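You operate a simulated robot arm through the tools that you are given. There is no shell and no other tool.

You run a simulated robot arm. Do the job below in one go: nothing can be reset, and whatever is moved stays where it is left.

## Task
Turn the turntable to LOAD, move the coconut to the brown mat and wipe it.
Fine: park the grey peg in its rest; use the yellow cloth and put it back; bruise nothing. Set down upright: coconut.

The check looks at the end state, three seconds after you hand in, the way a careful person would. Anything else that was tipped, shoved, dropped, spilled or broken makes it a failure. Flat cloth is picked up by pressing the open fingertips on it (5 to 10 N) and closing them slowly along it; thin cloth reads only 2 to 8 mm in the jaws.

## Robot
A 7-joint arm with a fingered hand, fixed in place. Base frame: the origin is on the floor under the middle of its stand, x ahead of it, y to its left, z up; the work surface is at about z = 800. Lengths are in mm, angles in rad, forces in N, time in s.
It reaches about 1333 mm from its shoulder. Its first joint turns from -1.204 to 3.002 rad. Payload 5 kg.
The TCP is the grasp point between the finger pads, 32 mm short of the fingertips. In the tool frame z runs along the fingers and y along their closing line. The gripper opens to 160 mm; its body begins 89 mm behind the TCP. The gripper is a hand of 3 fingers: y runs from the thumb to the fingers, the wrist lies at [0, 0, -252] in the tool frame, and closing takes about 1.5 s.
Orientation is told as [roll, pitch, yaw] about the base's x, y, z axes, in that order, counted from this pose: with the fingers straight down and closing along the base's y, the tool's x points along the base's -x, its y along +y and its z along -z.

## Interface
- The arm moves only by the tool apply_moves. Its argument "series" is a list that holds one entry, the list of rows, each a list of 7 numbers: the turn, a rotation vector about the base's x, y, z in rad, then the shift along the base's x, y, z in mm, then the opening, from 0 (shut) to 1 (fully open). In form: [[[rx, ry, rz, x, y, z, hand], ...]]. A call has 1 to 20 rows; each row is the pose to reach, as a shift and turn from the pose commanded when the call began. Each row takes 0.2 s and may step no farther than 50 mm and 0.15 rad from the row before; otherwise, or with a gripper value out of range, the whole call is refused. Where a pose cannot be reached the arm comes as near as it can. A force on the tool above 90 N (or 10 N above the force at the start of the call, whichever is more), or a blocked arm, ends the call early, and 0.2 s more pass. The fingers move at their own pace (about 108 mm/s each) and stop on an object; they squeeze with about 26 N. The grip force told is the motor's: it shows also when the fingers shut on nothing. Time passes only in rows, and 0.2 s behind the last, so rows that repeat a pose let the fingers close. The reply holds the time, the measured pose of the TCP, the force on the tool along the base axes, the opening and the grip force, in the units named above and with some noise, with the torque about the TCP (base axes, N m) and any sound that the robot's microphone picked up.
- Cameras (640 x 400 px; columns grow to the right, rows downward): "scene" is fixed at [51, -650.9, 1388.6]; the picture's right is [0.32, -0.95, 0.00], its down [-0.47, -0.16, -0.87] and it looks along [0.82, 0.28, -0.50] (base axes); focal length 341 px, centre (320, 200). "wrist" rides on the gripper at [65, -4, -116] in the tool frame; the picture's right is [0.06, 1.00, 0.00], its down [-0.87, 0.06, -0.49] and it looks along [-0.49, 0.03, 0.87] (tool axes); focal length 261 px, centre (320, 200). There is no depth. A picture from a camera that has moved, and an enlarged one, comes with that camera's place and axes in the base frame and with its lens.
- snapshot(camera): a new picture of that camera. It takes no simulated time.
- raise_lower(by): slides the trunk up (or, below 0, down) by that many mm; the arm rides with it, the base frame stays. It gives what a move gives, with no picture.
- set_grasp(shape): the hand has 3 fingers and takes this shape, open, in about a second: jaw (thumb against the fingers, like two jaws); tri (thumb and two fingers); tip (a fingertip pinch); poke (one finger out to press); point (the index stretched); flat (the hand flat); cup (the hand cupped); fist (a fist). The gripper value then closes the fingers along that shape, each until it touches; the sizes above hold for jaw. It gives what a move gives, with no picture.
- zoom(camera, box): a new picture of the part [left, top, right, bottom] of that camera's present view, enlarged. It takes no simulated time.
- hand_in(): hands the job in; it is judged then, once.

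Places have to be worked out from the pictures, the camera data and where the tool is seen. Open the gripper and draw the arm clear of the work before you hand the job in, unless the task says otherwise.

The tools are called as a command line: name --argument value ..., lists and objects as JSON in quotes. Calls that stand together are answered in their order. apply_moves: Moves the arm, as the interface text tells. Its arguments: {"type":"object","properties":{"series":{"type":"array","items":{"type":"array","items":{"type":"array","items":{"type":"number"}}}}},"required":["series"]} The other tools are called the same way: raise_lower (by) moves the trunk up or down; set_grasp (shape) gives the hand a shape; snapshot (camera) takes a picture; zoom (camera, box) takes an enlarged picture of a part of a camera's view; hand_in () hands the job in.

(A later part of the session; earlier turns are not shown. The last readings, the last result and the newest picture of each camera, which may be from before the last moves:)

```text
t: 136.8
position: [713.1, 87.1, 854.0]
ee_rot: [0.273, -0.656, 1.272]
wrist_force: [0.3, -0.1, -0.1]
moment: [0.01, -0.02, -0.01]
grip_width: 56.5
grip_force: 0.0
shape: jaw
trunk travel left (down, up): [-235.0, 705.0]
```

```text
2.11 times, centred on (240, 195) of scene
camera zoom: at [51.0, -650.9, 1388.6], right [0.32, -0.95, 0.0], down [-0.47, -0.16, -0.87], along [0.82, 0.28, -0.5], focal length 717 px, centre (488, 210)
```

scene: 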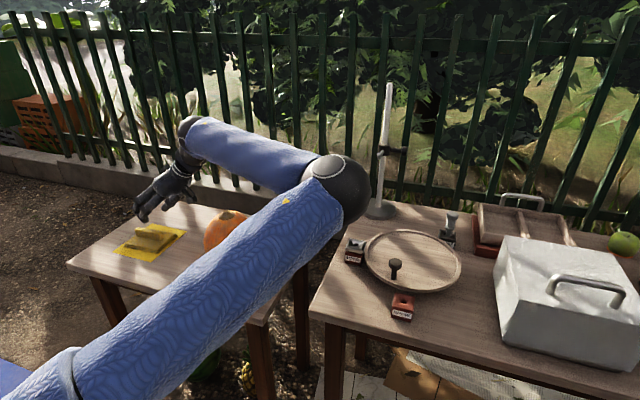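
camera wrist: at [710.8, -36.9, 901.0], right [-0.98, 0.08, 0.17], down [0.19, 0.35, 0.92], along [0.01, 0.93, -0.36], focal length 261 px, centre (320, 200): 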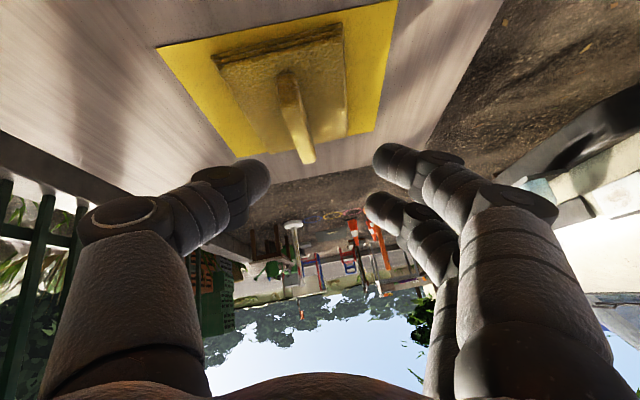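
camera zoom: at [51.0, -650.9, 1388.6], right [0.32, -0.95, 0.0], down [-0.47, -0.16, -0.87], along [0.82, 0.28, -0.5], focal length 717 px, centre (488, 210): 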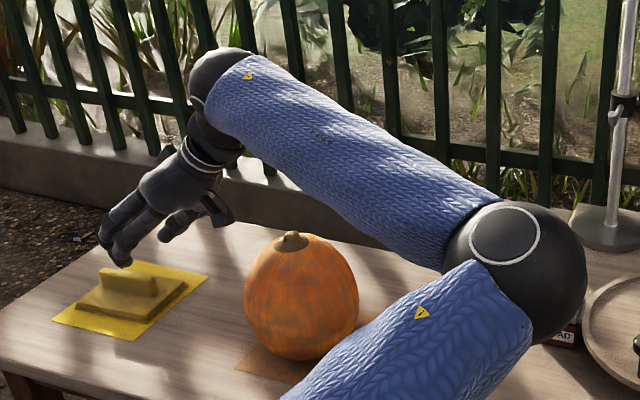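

Reach did not improve and the forearm now slopes the wrong way. I go back up with the trunk a bit and choose a better approach: pointing slightly toward -x (yaw ≈20°, lean ≈0.85, more roll), so that the forearm passes beside the coconut and the finger levels still match the ridge.

raise_lower --by 60

apply_moves --series '[[[0.038, 0.05, 0.033, 4, 6, -5, 0.35], [0.075, 0.1, 0.066, 8, 12, -10, 0.35], [0.113, 0.15, 0.099, 12, 18, -20, 0.35], [0.113, 0.15, 0.099, 12, 28, -40, 0.35], [0.113, 0.15, 0.099, 12, 29, -60, 0.35], [0.113, 0.15, 0.099, 12, 29, -60, 0.35]]]'

snapshot --camera "wrist"

zoom --camera "scene" --box '[100, 100, 380, 290]'

```text
t: 137.8
position: [712.9, 86.8, 911.6]
ee_rot: [0.272, -0.655, 1.272]
wrist_force: [0.1, 0.0, -0.4]
moment: [0.02, -0.01, 0.0]
grip_width: 56.3
grip_force: 0.1
shape: jaw
trunk travel left (down, up): [-295.0, 645.0]
```

```text
t: 139.2
position: [708.8, 93.0, 857.4]
ee_rot: [0.503, -0.718, 1.222]
wrist_force: [-0.1, -0.1, -1.3]
moment: [0.02, 0.0, 0.03]
grip_width: 56.3
grip_force: 0.0
shape: jaw
out of reach, approached as far as the arm can: row 1, 2, 3, 4, 5, 6
trunk travel left (down, up): [-295.0, 645.0]
```

```text
taken
camera wrist: at [725.4, -34.8, 890.9], right [-0.95, -0.04, 0.32], down [0.3, 0.27, 0.92], along [-0.13, 0.96, -0.24], focal length 261 px, centre (320, 200)
```

wrist: 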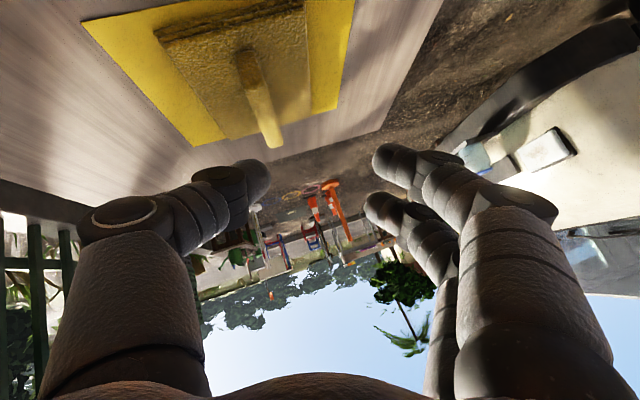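

```text
2.11 times, centred on (240, 195) of scene
camera zoom: at [51.0, -650.9, 1388.6], right [0.32, -0.95, 0.0], down [-0.47, -0.16, -0.87], along [0.82, 0.28, -0.5], focal length 717 px, centre (488, 210)
```

zoom: 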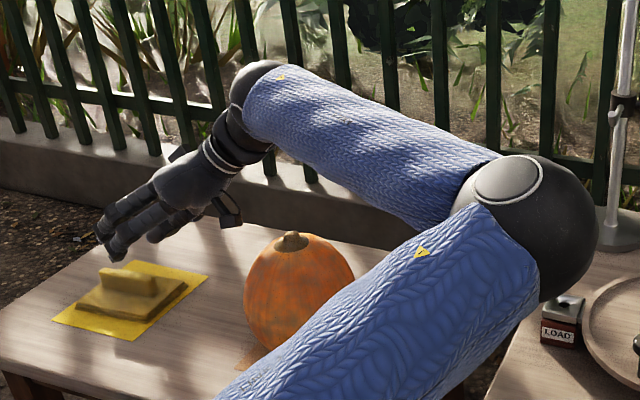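

The elbow needs to come forward, which means a higher trunk. I raise the trunk 160 mm and then lower the hand with the arm while stretching toward the ridge.

raise_lower --by 160

apply_moves --series '[[[0, 0, 0, 2, 0, -30, 0.35], [0, 0, 0, 4, 0, -60, 0.35], [0, 0, 0, 6, 2, -90, 0.35], [0, 0, 0, 8, 5, -120, 0.35], [0, 0, 0, 10, 8, -140, 0.35], [0, 0, 0, 12, 12, -150, 0.35], [0, 0, 0, 14, 18, -155, 0.35], [0, 0, 0, 17, 23, -160, 0.35], [0, 0, 0, 17, 23, -160, 0.35]]]'

snapshot --camera "wrist"

zoom --camera "scene" --box '[100, 100, 380, 290]'

```text
t: 141.0
position: [709.0, 93.1, 1017.6]
ee_rot: [0.503, -0.715, 1.223]
wrist_force: [0.7, -0.6, 0.0]
moment: [0.01, 0.02, 0.01]
grip_width: 56.0
grip_force: 0.1
shape: jaw
trunk travel left (down, up): [-455.0, 485.0]
```

```text
t: 143.0
position: [701.5, 71.5, 883.3]
ee_rot: [0.502, -0.717, 1.222]
wrist_force: [0.3, 0.0, -0.4]
moment: [0.02, -0.01, -0.02]
grip_width: 56.0
grip_force: 0.1
shape: jaw
out of reach, approached as far as the arm can: row 2, 3, 4, 5, 6, 7, 8, 9
trunk travel left (down, up): [-455.0, 485.0]
```

```text
taken
camera wrist: at [717.5, -56.1, 914.8], right [-0.95, -0.04, 0.32], down [0.3, 0.27, 0.92], along [-0.13, 0.96, -0.24], focal length 261 px, centre (320, 200)
```

wrist: 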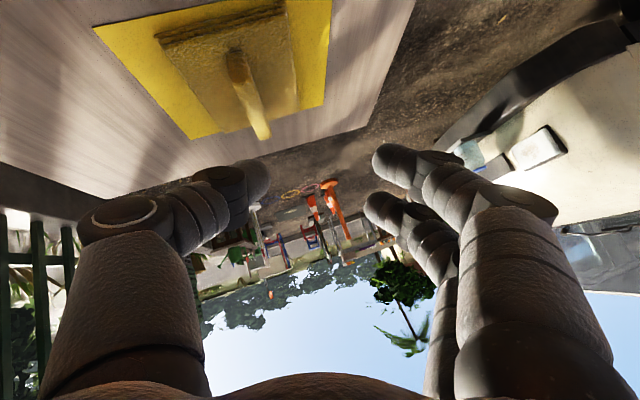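

```text
2.11 times, centred on (240, 195) of scene
camera zoom: at [51.0, -650.9, 1388.6], right [0.32, -0.95, 0.0], down [-0.47, -0.16, -0.87], along [0.82, 0.28, -0.5], focal length 717 px, centre (488, 210)
```

zoom: 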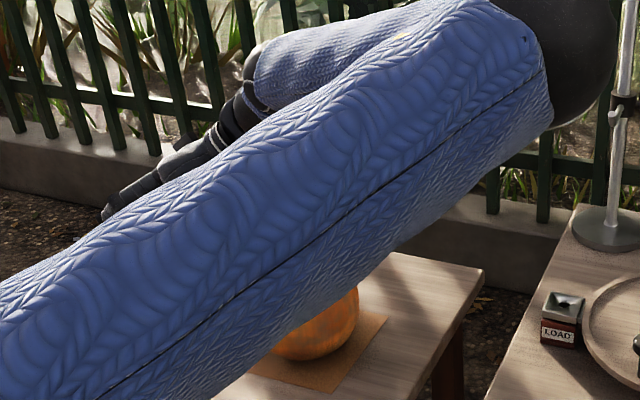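

The upper arm is effectively fixed relative to the trunk here, so the ridge itself is out of safe reach over the coconut. Better: press the fingertips lightly on the pad's near strip (y≈95–110) and drag the pad ~45 mm toward me first. I return to the level finger orientation (lean 0.7).

apply_moves --series '[[[-0.038, -0.05, -0.05, 2, 2, 5, 0.2], [-0.075, -0.1, -0.1, 6, 4, 10, 0.16], [-0.113, -0.15, -0.15, 10, 6, 15, 0.16], [-0.113, -0.15, -0.21, 15, 8, 18, 0.16], [-0.113, -0.15, -0.21, 17, 9, 18, 0.16]]]'

raise_lower --by -70

snapshot --camera "wrist"

zoom --camera "scene" --box '[100, 100, 380, 290]'

```text
t: 144.2
position: [719.1, 81.7, 899.1]
ee_rot: [0.268, -0.666, 1.163]
wrist_force: [-0.1, -0.8, -0.4]
moment: [-0.01, 0.03, 0.0]
grip_width: 25.7
grip_force: 0.1
shape: jaw
trunk travel left (down, up): [-455.0, 485.0]
```

```text
t: 145.3
position: [718.8, 81.4, 829.9]
ee_rot: [0.266, -0.667, 1.162]
wrist_force: [-0.2, -0.1, -0.2]
moment: [0.0, 0.02, -0.01]
grip_width: 25.8
grip_force: 0.1
shape: jaw
trunk travel left (down, up): [-385.0, 555.0]
```

```text
taken
camera wrist: at [702.6, -42.0, 877.7], right [-0.97, 0.19, 0.17], down [0.22, 0.32, 0.92], along [0.12, 0.93, -0.35], focal length 261 px, centre (320, 200)
```

wrist: 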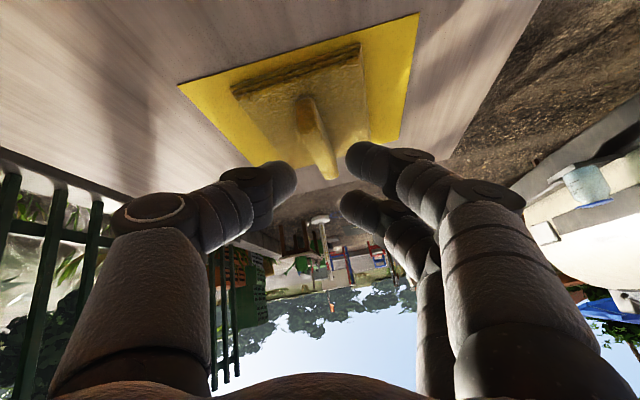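

```text
2.11 times, centred on (240, 195) of scene
camera zoom: at [51.0, -650.9, 1388.6], right [0.32, -0.95, 0.0], down [-0.47, -0.16, -0.87], along [0.82, 0.28, -0.5], focal length 717 px, centre (488, 210)
```

zoom: 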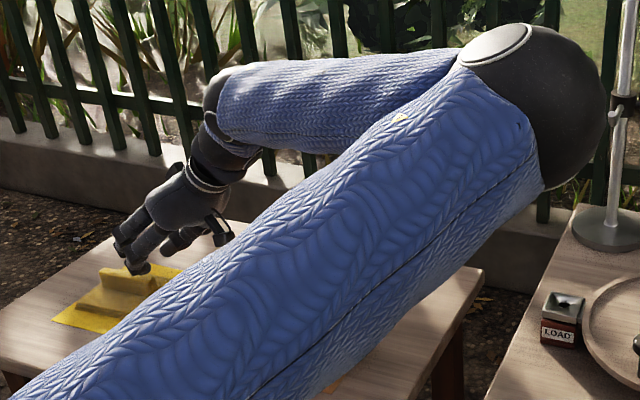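

At this posture there is slack. I lower the trunk 48 mm more to bring the fingertips just above the pad.

raise_lower --by -48

snapshot --camera "wrist"

zoom --camera "scene" --box '[100, 100, 380, 290]'

```text
t: 146.2
position: [719.0, 81.2, 782.3]
ee_rot: [0.267, -0.667, 1.163]
wrist_force: [0.6, 0.1, 0.2]
moment: [-0.05, -0.02, 0.0]
grip_width: 25.9
grip_force: 0.1
shape: jaw
trunk travel left (down, up): [-337.0, 603.0]
```

```text
taken
camera wrist: at [702.6, -41.9, 829.7], right [-0.97, 0.19, 0.17], down [0.22, 0.32, 0.92], along [0.12, 0.93, -0.35], focal length 261 px, centre (320, 200)
```

wrist: 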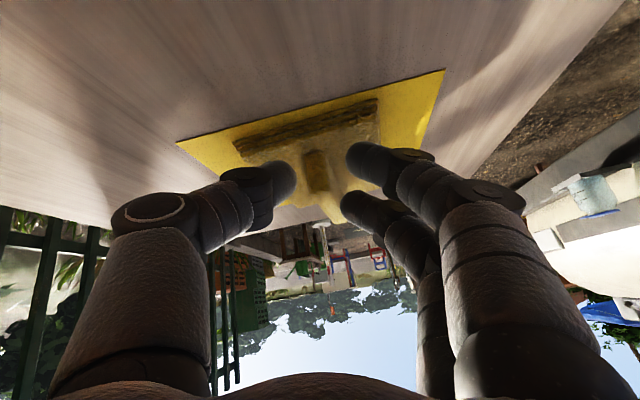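

```text
2.11 times, centred on (240, 195) of scene
camera zoom: at [51.0, -650.9, 1388.6], right [0.32, -0.95, 0.0], down [-0.47, -0.16, -0.87], along [0.82, 0.28, -0.5], focal length 717 px, centre (488, 210)
```

zoom: 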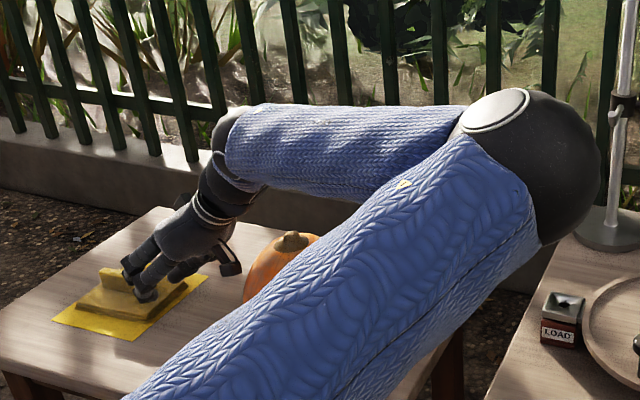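

The fingertips are right at the ridge's near end. I zoom to see how they straddle it.

zoom --camera "wrist" --box '[220, 80, 420, 240]'

zoom --camera "scene" --box '[115, 190, 225, 260]'

```text
2.50 times, centred on (320, 160) of wrist
camera zoom: at [702.6, -41.9, 829.7], right [-0.97, 0.19, 0.17], down [0.22, 0.32, 0.92], along [0.12, 0.93, -0.35], focal length 652 px, centre (320, 300)
```

zoom: 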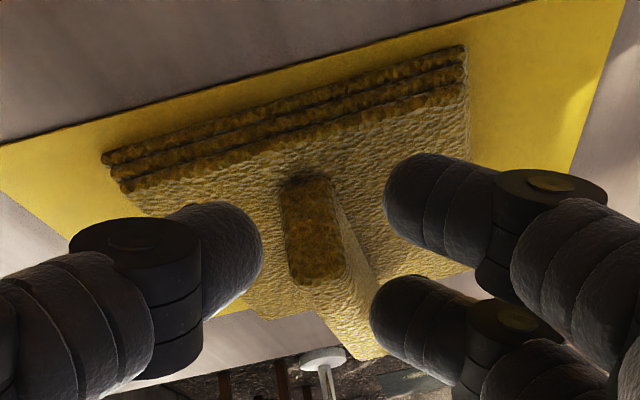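

```text
5.71 times, centred on (170, 225) of scene
camera zoom: at [51.0, -650.9, 1388.6], right [0.32, -0.95, 0.0], down [-0.47, -0.16, -0.87], along [0.82, 0.28, -0.5], focal length 1947 px, centre (1177, 57)
```

zoom: 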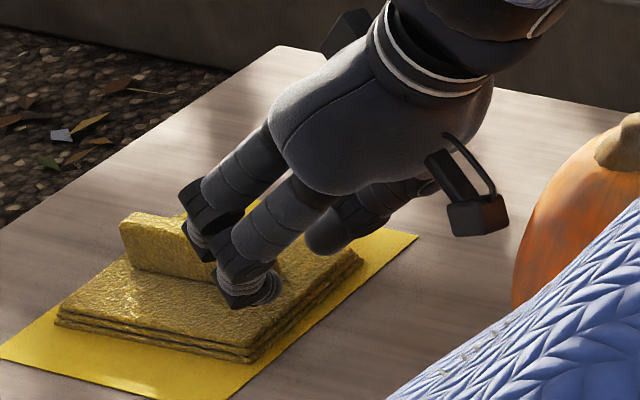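

The thumb and lower finger only reach the pad's near edge (y≈92) and the ridge starts at y≈110. A stretched single finger might reach farther, so I rise a little and look at the "point" shape.

apply_moves --series '[[[0, 0, 0, 0, 0, 20, 0.16], [0, 0, 0, 0, 0, 45, 0.16], [0, 0, 0, 0, 0, 45, 0.16]]]'

set_grasp --shape "point"

snapshot --camera "wrist"

zoom --camera "scene" --box '[110, 130, 250, 250]'

```text
t: 147.0
position: [719.1, 81.8, 828.4]
ee_rot: [0.266, -0.667, 1.165]
wrist_force: [-0.1, 0.1, -0.1]
moment: [0.0, -0.01, -0.01]
grip_width: 26.2
grip_force: 0.1
shape: jaw
trunk travel left (down, up): [-337.0, 603.0]
```

```text
t: 147.9
position: [718.9, 81.3, 827.9]
ee_rot: [0.266, -0.667, 1.167]
wrist_force: [0.1, 0.3, 0.4]
moment: [-0.03, -0.03, 0.0]
grip_width: 0.0
grip_force: 0.0
shape: point
trunk travel left (down, up): [-337.0, 603.0]
```

```text
taken
camera wrist: at [703.5, -41.4, 875.3], right [-0.97, 0.19, 0.17], down [0.22, 0.32, 0.92], along [0.12, 0.93, -0.35], focal length 261 px, centre (320, 200)
```

wrist: 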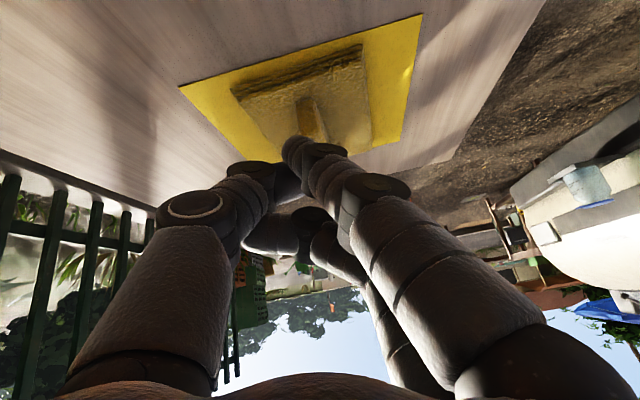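

```text
3.33 times, centred on (180, 190) of scene
camera zoom: at [51.0, -650.9, 1388.6], right [0.32, -0.95, 0.0], down [-0.47, -0.16, -0.87], along [0.82, 0.28, -0.5], focal length 1136 px, centre (787, 233)
```

zoom: 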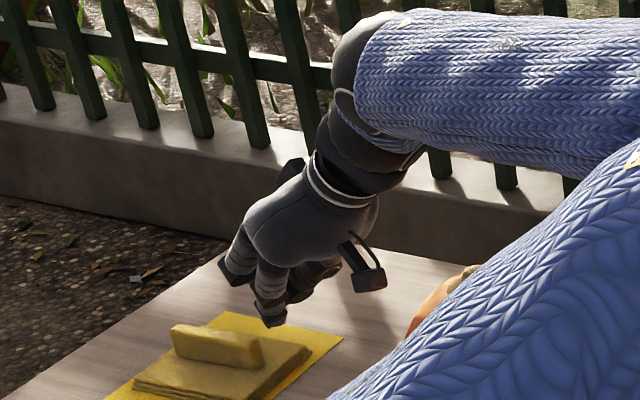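

In "point" the index lies on the hand's lower side; rolling the hand by 180° about its axis would put it on the forward/upper side, giving ~30 mm more reach. I roll the hand in place, away from anything.

apply_moves --series '[[[0.0004, -0.094, 0.1088, 0, -2, 2, 0], [0.0009, -0.1878, 0.2176, 0, -4, 4, 0], [0.0013, -0.2817, 0.3264, 0, -6, 6, 0], [0.0017, -0.3756, 0.4352, 0, -6, 8, 0], [0.0022, -0.4694, 0.544, 0, -6, 10, 0], [0.0026, -0.5633, 0.6528, 0, -6, 10, 0], [0.003, -0.6572, 0.7615, 0, -6, 10, 0], [0.0035, -0.7511, 0.8703, 0, -6, 10, 0], [0.0039, -0.845, 0.9791, 0, -6, 10, 0], [0.0043, -0.9389, 1.0879, 0, -6, 10, 0], [0.0048, -1.0328, 1.1967, 0, -6, 10, 0], [0.0052, -1.1267, 1.3055, 0, -6, 10, 0], [0.0056, -1.2205, 1.4143, 0, -6, 10, 0], [0.0056, -1.2205, 1.4143, 0, -6, 10, 0]]]'

snapshot --camera "wrist"

zoom --camera "scene" --box '[110, 130, 250, 250]'

```text
t: 150.9
position: [719.2, 74.4, 837.9]
ee_rot: [-0.711, -0.01, 3.129]
wrist_force: [0.5, -0.1, -0.7]
moment: [-0.01, -0.07, -0.03]
grip_width: 0.0
grip_force: 0.0
shape: point
trunk travel left (down, up): [-337.0, 603.0]
```

```text
taken
camera wrist: at [783.6, 2.2, 928.0], right [0.04, -0.76, -0.65], down [-0.87, -0.35, 0.35], along [-0.49, 0.55, -0.68], focal length 261 px, centre (320, 200)
```

wrist: 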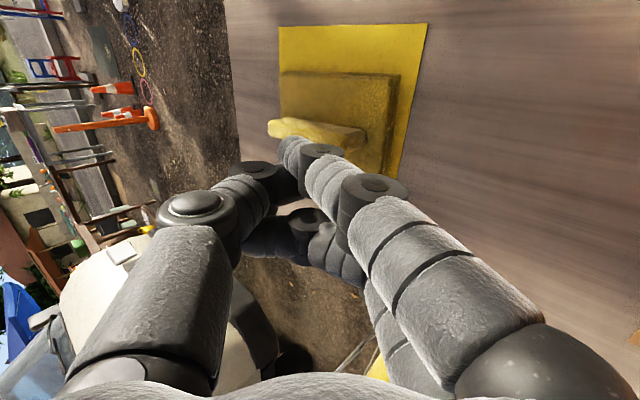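

```text
3.33 times, centred on (180, 190) of scene
camera zoom: at [51.0, -650.9, 1388.6], right [0.32, -0.95, 0.0], down [-0.47, -0.16, -0.87], along [0.82, 0.28, -0.5], focal length 1136 px, centre (787, 233)
```

zoom: 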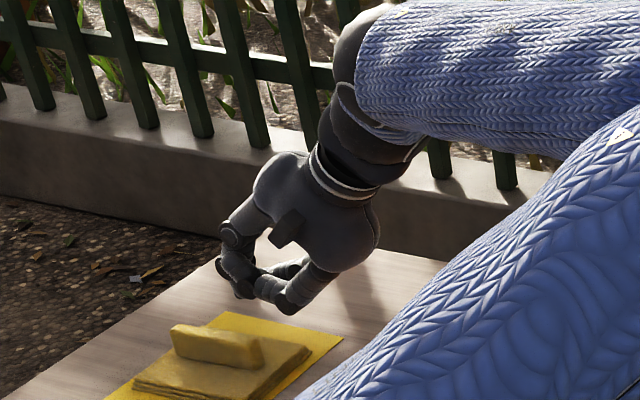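

The wrist allows the roll. I continue the roll to about 3.1 rad so that the index is forward.

apply_moves --series '[[[0.0004, -0.094, 0.1088, 0, 0, 0, 0], [0.0009, -0.1878, 0.2176, 0, 0, 0, 0], [0.0013, -0.2817, 0.3264, 0, 0, 0, 0], [0.0017, -0.3756, 0.4352, 0, 0, 0, 0], [0.0022, -0.4694, 0.544, 0, 0, 0, 0], [0.0026, -0.5633, 0.6528, 0, 0, 0, 0], [0.003, -0.6572, 0.7615, 0, 0, 0, 0], [0.0035, -0.7511, 0.8703, 0, 0, 0, 0], [0.0035, -0.7511, 0.8703, 0, 0, 0, 0]]]'

snapshot --camera "wrist"

zoom --camera "scene" --box '[110, 130, 250, 250]'

```text
t: 152.9
position: [720.0, 75.3, 836.8]
ee_rot: [-0.352, 0.637, -2.127]
wrist_force: [0.3, 0.2, 0.5]
moment: [0.05, -0.01, -0.01]
grip_width: 0.0
grip_force: 0.0
shape: point
trunk travel left (down, up): [-337.0, 603.0]
```

```text
taken
camera wrist: at [742.2, 45.6, 965.7], right [0.93, -0.28, -0.24], down [-0.32, -0.93, -0.16], along [-0.18, 0.23, -0.96], focal length 261 px, centre (320, 200)
```

wrist: 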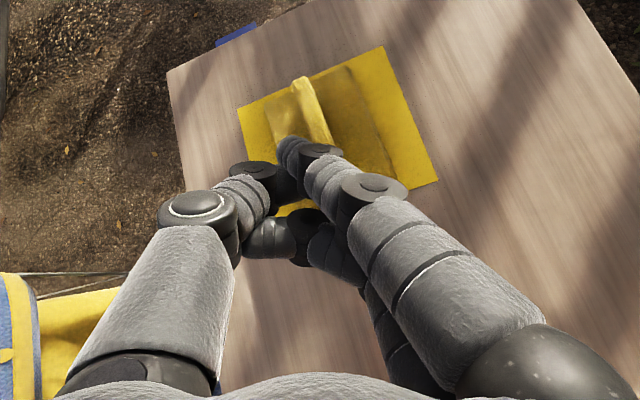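

```text
3.33 times, centred on (180, 190) of scene
camera zoom: at [51.0, -650.9, 1388.6], right [0.32, -0.95, 0.0], down [-0.47, -0.16, -0.87], along [0.82, 0.28, -0.5], focal length 1136 px, centre (787, 233)
```

zoom: 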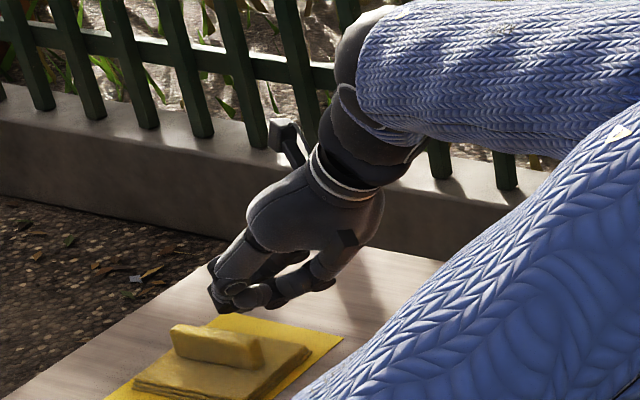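

Now the camera is on top and the index tip (≈[706, 115, 824]) is the foremost point. I move so that the tip is over the ridge's top near its front (y≈123, x≈720).

apply_moves --series '[[[0, 0, 0, 8, 4, -5, 0], [0, 0, 0, 15, 9, -12, 0], [0, 0, 0, 15, 9, -18, 0], [0, 0, 0, 15, 9, -18, 0]]]'

snapshot --camera "wrist"

zoom --camera "scene" --box '[110, 130, 250, 250]'

```text
t: 153.9
position: [733.6, 83.0, 819.7]
ee_rot: [-0.352, 0.635, -2.129]
wrist_force: [0.1, -0.5, -0.3]
moment: [-0.01, -0.01, -0.05]
grip_width: 0.1
grip_force: 0.0
shape: point
trunk travel left (down, up): [-337.0, 603.0]
```

```text
taken
camera wrist: at [757.3, 53.2, 947.3], right [0.93, -0.28, -0.24], down [-0.32, -0.93, -0.16], along [-0.18, 0.23, -0.96], focal length 261 px, centre (320, 200)
```

wrist: 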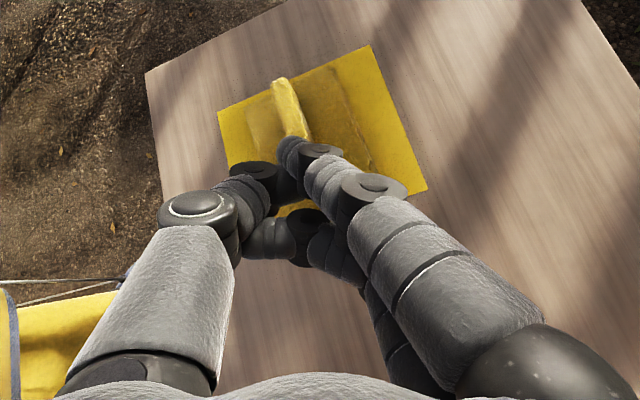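

```text
3.33 times, centred on (180, 190) of scene
camera zoom: at [51.0, -650.9, 1388.6], right [0.32, -0.95, 0.0], down [-0.47, -0.16, -0.87], along [0.82, 0.28, -0.5], focal length 1136 px, centre (787, 233)
```

zoom: 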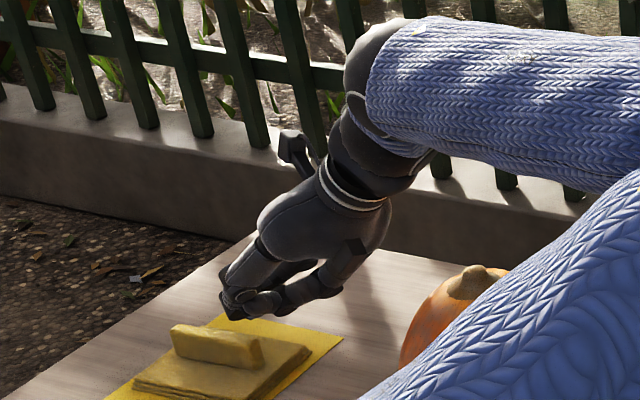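

I zoom to see where the index tip is relative to the ridge.

zoom --camera "wrist" --box '[200, 40, 440, 220]'

```text
2.22 times, centred on (320, 130) of wrist
camera zoom: at [757.3, 53.2, 947.3], right [0.93, -0.28, -0.24], down [-0.32, -0.93, -0.16], along [-0.18, 0.23, -0.96], focal length 579 px, centre (320, 356)
```

zoom: 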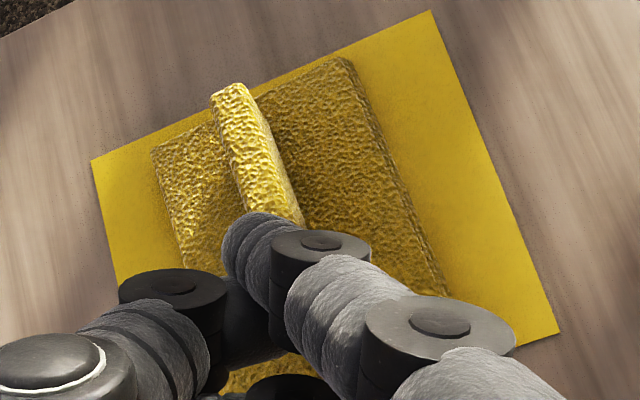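

The index tip is above the ridge's front part (≈[722, 126]). I lower carefully until it presses on the ridge top.

apply_moves --series '[[[0, 0, 0, 0, 0, -8, 0], [0, 0, 0, 0, 0, -16, 0], [0, 0, 0, 0, 0, -20, 0], [0, 0, 0, 0, 0, -20, 0]]]'

apply_moves --series '[[[0, 0, 0, 0, 0, -3, 0], [0, 0, 0, 0, 0, -6, 0], [0, 0, 0, 0, 0, -6, 0]]]'

zoom --camera "wrist" --box '[200, 40, 440, 220]'

zoom --camera "scene" --box '[110, 170, 230, 260]'

```text
t: 154.9
position: [734.0, 84.1, 800.4]
ee_rot: [-0.353, 0.635, -2.129]
wrist_force: [-0.1, -0.3, 0.0]
moment: [-0.04, 0.03, 0.02]
grip_width: 0.1
grip_force: 0.2
shape: point
trunk travel left (down, up): [-337.0, 603.0]
```

```text
t: 155.7
position: [733.7, 83.8, 792.9]
ee_rot: [-0.354, 0.635, -2.129]
wrist_force: [0.1, 0.3, 0.1]
moment: [0.02, -0.01, -0.01]
grip_width: 0.0
grip_force: 0.0
shape: point
trunk travel left (down, up): [-337.0, 603.0]
```

```text
2.22 times, centred on (320, 130) of wrist
camera zoom: at [757.6, 54.4, 920.8], right [0.93, -0.28, -0.24], down [-0.32, -0.93, -0.16], along [-0.18, 0.23, -0.96], focal length 579 px, centre (320, 356)
```

zoom: 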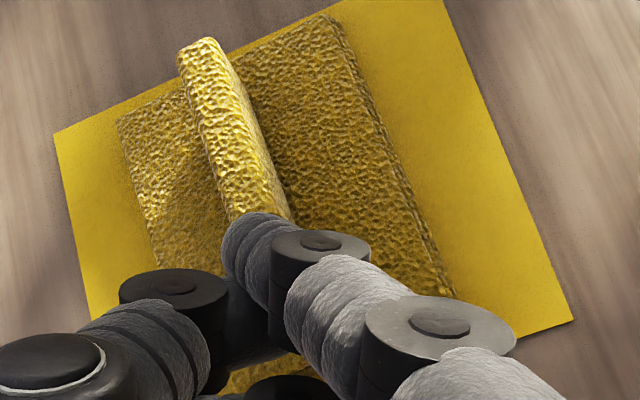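

```text
4.44 times, centred on (170, 215) of scene
camera zoom: at [51.0, -650.9, 1388.6], right [0.32, -0.95, 0.0], down [-0.47, -0.16, -0.87], along [0.82, 0.28, -0.5], focal length 1515 px, centre (987, 133)
```

zoom: 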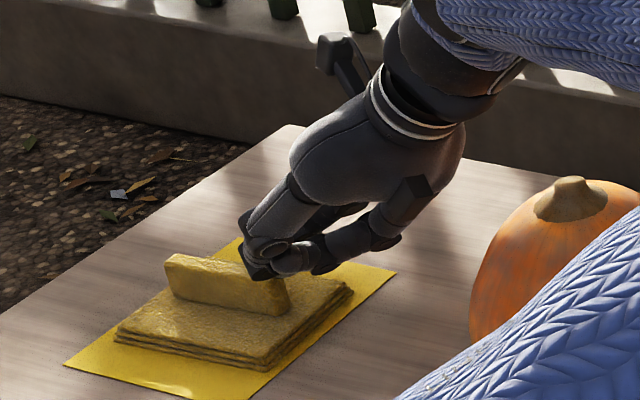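

Just above the ridge now. I continue down in small steps to feel the contact.

apply_moves --series '[[[0, 0, 0, 0, 0, -2, 0], [0, 0, 0, 0, 0, -4, 0], [0, 0, 0, 0, 0, -4, 0]]]'

apply_moves --series '[[[0, 0, 0, 0, 0, -2, 0], [0, 0, 0, 0, 0, -4, 0], [0, 0, 0, 0, 0, -4, 0]]]'

zoom --camera "scene" --box '[110, 170, 230, 260]'

```text
t: 156.5
position: [732.2, 84.0, 788.2]
ee_rot: [-0.353, 0.635, -2.129]
wrist_force: [0.3, 0.3, -0.2]
moment: [0.02, -0.02, -0.03]
grip_width: 0.0
grip_force: 0.0
shape: point
trunk travel left (down, up): [-337.0, 603.0]
```

```text
t: 157.3
position: [734.3, 83.0, 784.8]
ee_rot: [-0.353, 0.634, -2.129]
wrist_force: [0.0, -0.7, 0.9]
moment: [0.03, -0.01, -0.02]
grip_width: 0.1
grip_force: 0.0
shape: point
trunk travel left (down, up): [-337.0, 603.0]
```

```text
4.44 times, centred on (170, 215) of scene
camera zoom: at [51.0, -650.9, 1388.6], right [0.32, -0.95, 0.0], down [-0.47, -0.16, -0.87], along [0.82, 0.28, -0.5], focal length 1515 px, centre (987, 133)
```

zoom: 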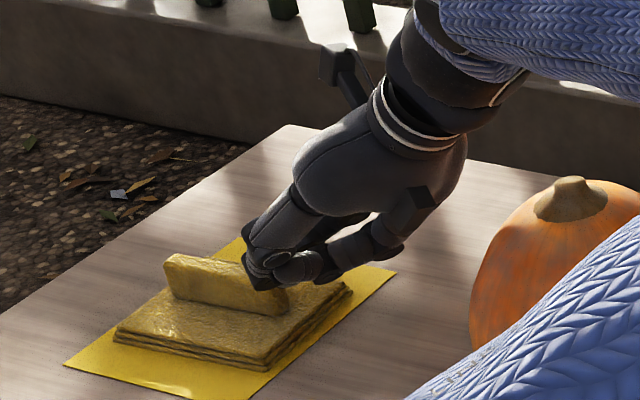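

No contact yet. I check from the wrist again and go down a little more.

apply_moves --series '[[[0, 0, 0, 0, 0, -2, 0], [0, 0, 0, 0, 0, -4, 0], [0, 0, 0, 0, 0, -4, 0]]]'

zoom --camera "wrist" --box '[200, 40, 440, 220]'

zoom --camera "scene" --box '[130, 190, 200, 250]'

```text
t: 158.1
position: [734.3, 84.1, 782.3]
ee_rot: [-0.353, 0.636, -2.129]
wrist_force: [2.6, -1.7, 11.6]
moment: [0.38, 0.08, -0.07]
grip_width: 0.0
grip_force: 0.1
shape: point
trunk travel left (down, up): [-337.0, 603.0]
```

```text
2.22 times, centred on (320, 130) of wrist
camera zoom: at [757.6, 53.9, 910.1], right [0.93, -0.28, -0.24], down [-0.32, -0.93, -0.16], along [-0.18, 0.23, -0.96], focal length 579 px, centre (320, 356)
```

zoom: 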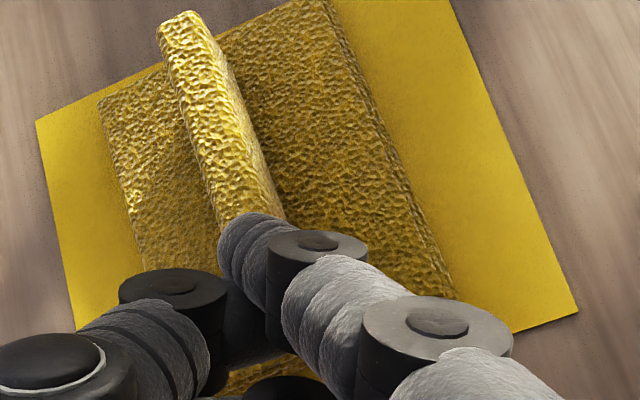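

```text
6.67 times, centred on (165, 220) of scene
camera zoom: at [51.0, -650.9, 1388.6], right [0.32, -0.95, 0.0], down [-0.47, -0.16, -0.87], along [0.82, 0.28, -0.5], focal length 2272 px, centre (1353, 67)
```

zoom: 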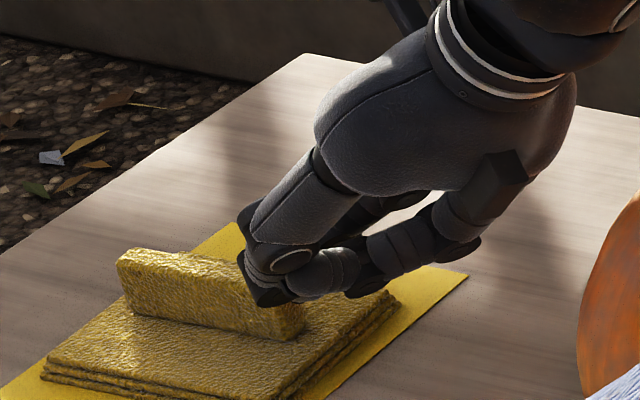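

Contact: ~11 N pressing on the ridge's front. I now drag toward -y in small steps and watch whether the pad follows.

apply_moves --series '[[[0, 0, 0, 0, -3, 0.5, 0], [0, 0, 0, 0, -7, 0.5, 0], [0, 0, 0, 0, -12, 0.5, 0], [0, 0, 0, 0, -16, 0.5, 0], [0, 0, 0, 0, -20, 0.5, 0], [0, 0, 0, 0, -20, 0.5, 0]]]'

zoom --camera "wrist" --box '[200, 40, 440, 220]'

zoom --camera "scene" --box '[110, 170, 230, 260]'

```text
t: 159.5
position: [734.4, 64.1, 781.2]
ee_rot: [-0.354, 0.635, -2.129]
wrist_force: [0.1, -0.7, -0.2]
moment: [0.02, -0.01, -0.01]
grip_width: 0.0
grip_force: 0.0
shape: point
trunk travel left (down, up): [-337.0, 603.0]
```

```text
2.22 times, centred on (320, 130) of wrist
camera zoom: at [757.3, 34.4, 909.4], right [0.93, -0.28, -0.24], down [-0.32, -0.93, -0.16], along [-0.18, 0.23, -0.96], focal length 579 px, centre (320, 356)
```

zoom: 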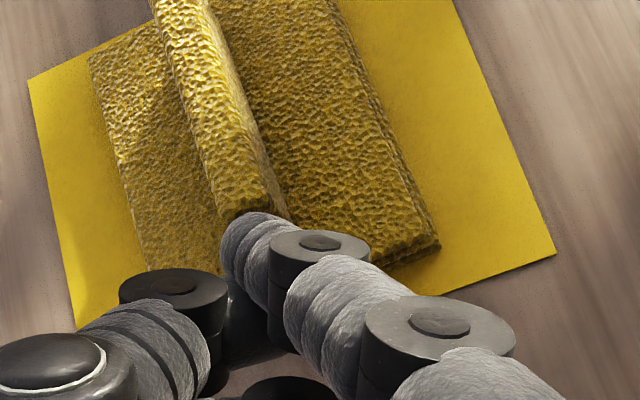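

```text
4.44 times, centred on (170, 215) of scene
camera zoom: at [51.0, -650.9, 1388.6], right [0.32, -0.95, 0.0], down [-0.47, -0.16, -0.87], along [0.82, 0.28, -0.5], focal length 1515 px, centre (987, 133)
```

zoom: 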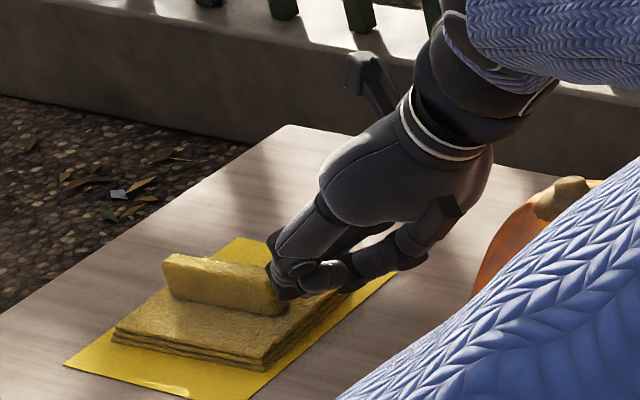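

The fingertip slid off the ridge's rounded front end without moving the pad. I try again on the flat near strip of the pad, with a steeper hand (lean 0.6) that keeps the forearm well above the coconut.

apply_moves --series '[[[0, 0, 0, 0, 0, 15, 0], [-0.05, 0, 0, 0, 0, 20, 0], [-0.1, 0, 0, 0, 2, 20, 0], [-0.1, 0, 0, -2, 4, 10, 0], [-0.1, 0, 0, -2, 4, 0, 0], [-0.1, 0, 0, -2, 4, 0, 0]]]'

zoom --camera "wrist" --box '[200, 40, 440, 220]'

zoom --camera "scene" --box '[110, 150, 270, 260]'

```text
t: 160.9
position: [733.8, 66.2, 801.5]
ee_rot: [-0.29, 0.551, -2.094]
wrist_force: [0.0, 0.5, 0.4]
moment: [0.0, -0.02, 0.03]
grip_width: 0.1
grip_force: 0.0
shape: point
out of reach, approached as far as the arm can: row 4, 5, 6
trunk travel left (down, up): [-337.0, 603.0]
```

```text
2.22 times, centred on (320, 130) of wrist
camera zoom: at [757.4, 48.8, 932.1], right [0.93, -0.3, -0.21], down [-0.32, -0.94, -0.07], along [-0.18, 0.13, -0.98], focal length 579 px, centre (320, 356)
```

zoom: 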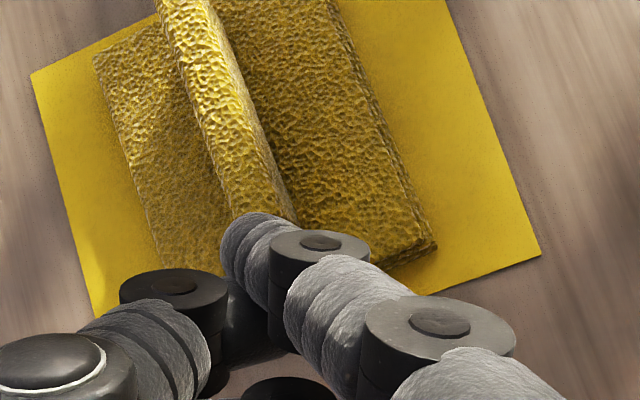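

```text
3.64 times, centred on (190, 205) of scene
camera zoom: at [51.0, -650.9, 1388.6], right [0.32, -0.95, 0.0], down [-0.47, -0.16, -0.87], along [0.82, 0.28, -0.5], focal length 1239 px, centre (793, 182)
```

zoom: 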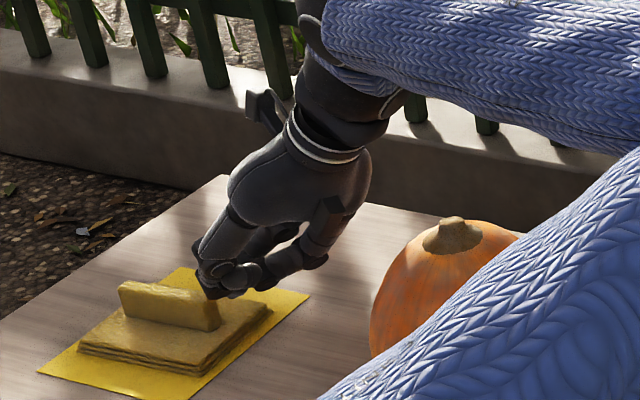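

The near strip is too narrow for the fingertip. Pressing farther along the flat ridge top (y≈135) should hold better; for that I restore the lean to 0.7 and lower the trunk to extend the y reach.

apply_moves --series '[[[0.05, 0, 0, 0, 0, 15, 0], [0.1, 0, 0, 0, 0, 30, 0], [0.1, 0, 0, 0, 4, 50, 0], [0.1, 0, 0, 0, 8, 62, 0], [0.1, 0, 0, 0, 8, 62, 0]]]'

raise_lower --by -55

apply_moves --series '[[[0, 0, 0, 0, 8, 0, 0], [0, 0, 0, 0, 16, -2, 0], [0, 0, 0, 0, 24, -4, 0], [0, 0, 0, 0, 24, -4, 0]]]'

zoom --camera "wrist" --box '[200, 40, 440, 220]'

zoom --camera "scene" --box '[110, 120, 310, 260]'

```text
t: 162.1
position: [733.2, 72.9, 864.0]
ee_rot: [-0.355, 0.636, -2.128]
wrist_force: [-0.1, -0.6, -0.4]
moment: [0.0, 0.01, 0.01]
grip_width: 0.3
grip_force: 0.0
shape: point
trunk travel left (down, up): [-337.0, 603.0]
```

```text
t: 163.0
position: [732.6, 72.6, 809.6]
ee_rot: [-0.351, 0.636, -2.128]
wrist_force: [-0.1, -0.4, 1.0]
moment: [-0.04, 0.0, -0.03]
grip_width: 0.0
grip_force: 0.0
shape: point
trunk travel left (down, up): [-282.0, 658.0]
```

```text
t: 164.0
position: [733.3, 97.4, 805.0]
ee_rot: [-0.351, 0.635, -2.13]
wrist_force: [-0.2, 0.0, 0.3]
moment: [0.0, 0.01, 0.01]
grip_width: 0.0
grip_force: 0.1
shape: point
trunk travel left (down, up): [-282.0, 658.0]
```

```text
2.22 times, centred on (320, 130) of wrist
camera zoom: at [755.8, 67.1, 933.4], right [0.93, -0.28, -0.24], down [-0.32, -0.93, -0.16], along [-0.18, 0.23, -0.96], focal length 579 px, centre (320, 356)
```

zoom: 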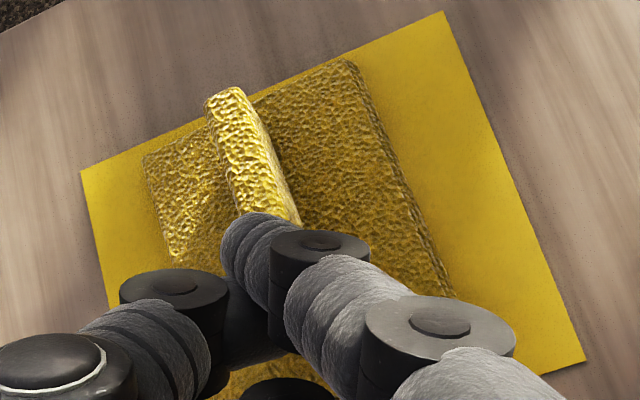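

```text
2.86 times, centred on (210, 190) of scene
camera zoom: at [51.0, -650.9, 1388.6], right [0.32, -0.95, 0.0], down [-0.47, -0.16, -0.87], along [0.82, 0.28, -0.5], focal length 974 px, centre (634, 229)
```

zoom: 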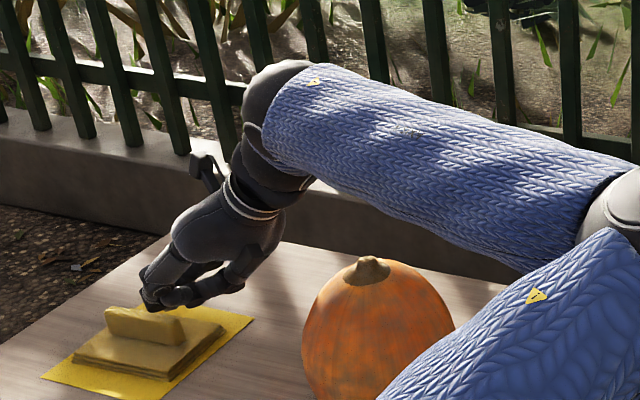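

At this trunk height y=97 is reached without complaint and the forearm shows a good gap to the coconut. I probe how much farther in y I can go here.

apply_moves --series '[[[0, 0, 0, 0, 8, 4, 0], [0, 0, 0, 0, 16, 8, 0], [0, 0, 0, 0, 24, 8, 0], [0, 0, 0, 0, 24, 8, 0]]]'

zoom --camera "scene" --box '[110, 120, 310, 260]'

```text
t: 165.0
position: [725.9, 102.2, 813.2]
ee_rot: [-0.353, 0.637, -2.129]
wrist_force: [0.3, 0.5, 0.5]
moment: [0.06, -0.04, -0.04]
grip_width: 0.1
grip_force: 0.1
shape: point
out of reach, approached as far as the arm can: row 1, 2, 3, 4
trunk travel left (down, up): [-282.0, 658.0]
```

```text
2.86 times, centred on (210, 190) of scene
camera zoom: at [51.0, -650.9, 1388.6], right [0.32, -0.95, 0.0], down [-0.47, -0.16, -0.87], along [0.82, 0.28, -0.5], focal length 974 px, centre (634, 229)
```

zoom: 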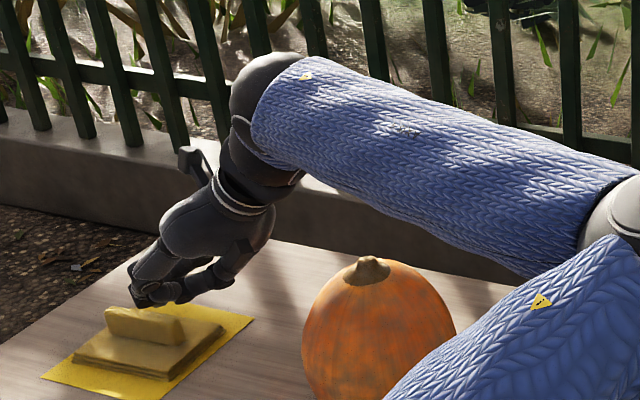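

Limit is y≈102. With TCP y≈97 the index tip is over the ridge at y≈135, so I go back to that spot, lower to press on the flat ridge top, and drag.

apply_moves --series '[[[0, 0, 0, 4, -4, -6, 0], [0, 0, 0, 7, -6, -14, 0], [0, 0, 0, 7, -6, -22, 0], [0, 0, 0, 7, -6, -26, 0], [0, 0, 0, 7, -6, -26, 0]]]'

zoom --camera "wrist" --box '[200, 40, 440, 220]'

```text
t: 166.2
position: [731.6, 95.9, 790.3]
ee_rot: [-0.35, 0.641, -2.129]
wrist_force: [0.8, 0.2, 24.7]
moment: [0.53, 0.23, -0.04]
grip_width: 0.0
grip_force: 0.0
shape: point
trunk travel left (down, up): [-282.0, 658.0]
```

```text
2.22 times, centred on (320, 130) of wrist
camera zoom: at [754.5, 65.9, 919.6], right [0.93, -0.28, -0.24], down [-0.32, -0.93, -0.16], along [-0.18, 0.23, -0.96], focal length 579 px, centre (320, 356)
```

zoom: 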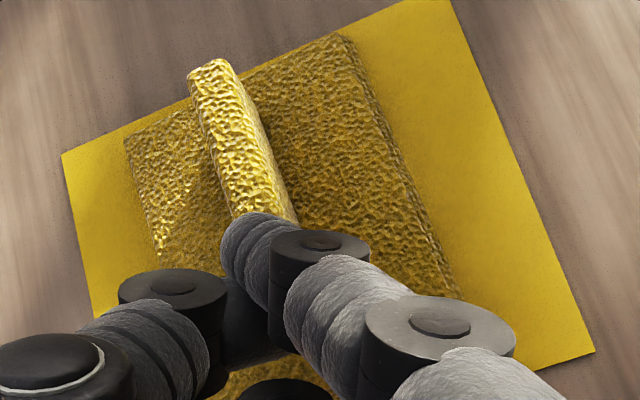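

The moment reading shows the contact is at the ridge's front corner (y≈117), under the inclined finger, so no grip there. I back off, steepen the hand to 0.6 rad and press the tip itself on the pad's near strip (y≈100) to test a friction drag.

apply_moves --series '[[[0, 0, 0, 0, 0, 10, 0], [-0.05, 0, 0, 0, -10, 20, 0], [-0.1, 0, 0, 0, -22, 25, 0], [-0.1, 0, 0, 0, -34, 15, 0], [-0.1, 0, 0, 0, -34, 0, 0], [-0.1, 0, 0, 0, -34, -10, 0], [-0.1, 0, 0, 0, -34, -10, 0]]]'

zoom --camera "wrist" --box '[200, 40, 440, 220]'

zoom --camera "scene" --box '[110, 150, 270, 260]'

```text
t: 167.8
position: [731.5, 60.1, 778.3]
ee_rot: [-0.293, 0.552, -2.094]
wrist_force: [-0.6, -0.1, 0.5]
moment: [-0.01, 0.01, -0.03]
grip_width: 0.0
grip_force: 0.0
shape: point
trunk travel left (down, up): [-282.0, 658.0]
```

```text
2.22 times, centred on (320, 130) of wrist
camera zoom: at [755.4, 44.1, 908.7], right [0.93, -0.3, -0.21], down [-0.32, -0.94, -0.07], along [-0.18, 0.13, -0.98], focal length 579 px, centre (320, 356)
```

zoom: 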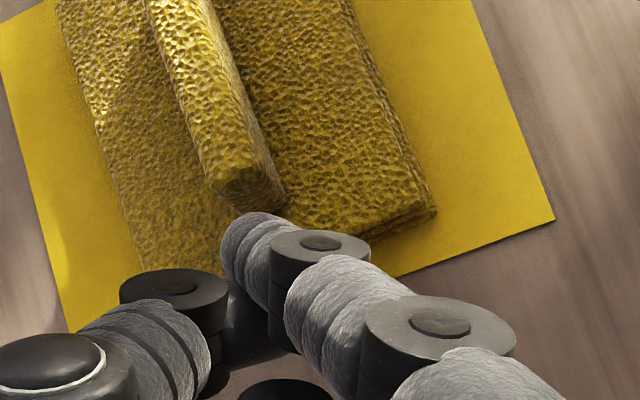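

```text
3.64 times, centred on (190, 205) of scene
camera zoom: at [51.0, -650.9, 1388.6], right [0.32, -0.95, 0.0], down [-0.47, -0.16, -0.87], along [0.82, 0.28, -0.5], focal length 1239 px, centre (793, 182)
```

zoom: 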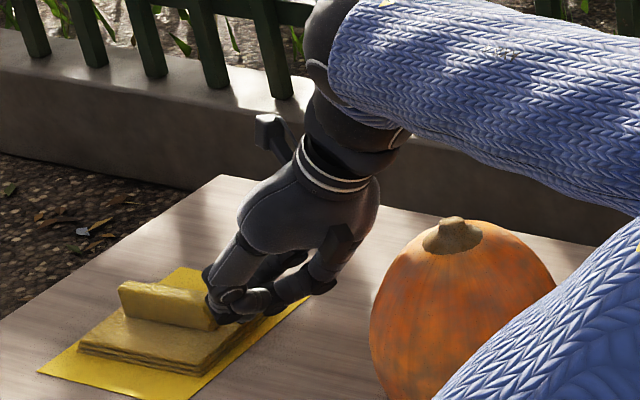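

The tip is right over the flat strip in front of the ridge. I lower to press with roughly 12 N.

apply_moves --series '[[[0, 0, 0, 0, 0, -4, 0], [0, 0, 0, 0, 0, -8, 0], [0, 0, 0, 0, 0, -11, 0], [0, 0, 0, 0, 0, -11, 0]]]'

apply_moves --series '[[[0, 0, 0, 0, 0, -1.5, 0], [0, 0, 0, 0, 0, -3, 0], [0, 0, 0, 0, 0, -3, 0]]]'

```text
t: 168.8
position: [732.8, 62.4, 768.2]
ee_rot: [-0.289, 0.55, -2.094]
wrist_force: [-0.4, -0.3, 0.4]
moment: [0.0, -0.01, -0.03]
grip_width: 0.0
grip_force: 0.0
shape: point
trunk travel left (down, up): [-282.0, 658.0]
```

```text
t: 169.6
position: [731.8, 61.6, 763.5]
ee_rot: [-0.292, 0.548, -2.094]
wrist_force: [0.1, -0.1, -0.5]
moment: [0.0, 0.01, 0.0]
grip_width: 0.1
grip_force: 0.0
shape: point
trunk travel left (down, up): [-282.0, 658.0]
```

Not touching yet; I go on lowering in 2 mm steps.

apply_moves --series '[[[0, 0, 0, 0, 0, -2, 0], [0, 0, 0, 0, 0, -4, 0], [0, 0, 0, 0, 0, -4, 0]]]'

apply_moves --series '[[[0, 0, 0, 0, 0, -1.5, 0], [0, 0, 0, 0, 0, -3, 0], [0, 0, 0, 0, 0, -3, 0]]]'

zoom --camera "scene" --box '[130, 190, 210, 260]'

```text
t: 170.4
position: [731.9, 62.3, 759.0]
ee_rot: [-0.291, 0.549, -2.095]
wrist_force: [-0.5, -0.5, -0.1]
moment: [0.02, -0.04, -0.01]
grip_width: 0.0
grip_force: 0.0
shape: point
trunk travel left (down, up): [-282.0, 658.0]
```

```text
t: 171.2
position: [730.1, 62.6, 758.0]
ee_rot: [-0.29, 0.55, -2.095]
wrist_force: [0.2, -0.2, 0.5]
moment: [0.01, 0.0, -0.01]
grip_width: 0.1
grip_force: 0.0
shape: point
trunk travel left (down, up): [-282.0, 658.0]
```

```text
5.71 times, centred on (170, 225) of scene
camera zoom: at [51.0, -650.9, 1388.6], right [0.32, -0.95, 0.0], down [-0.47, -0.16, -0.87], along [0.82, 0.28, -0.5], focal length 1947 px, centre (1177, 57)
```

zoom: 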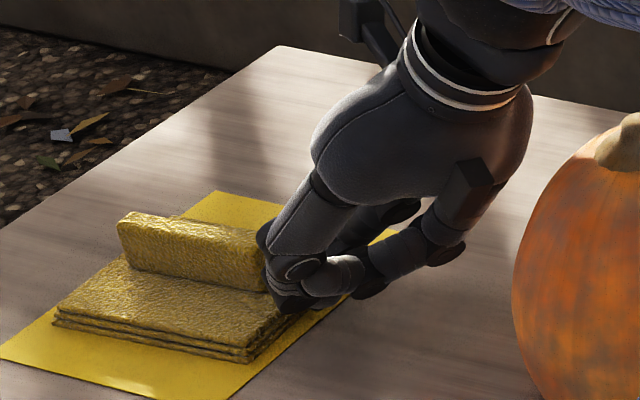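

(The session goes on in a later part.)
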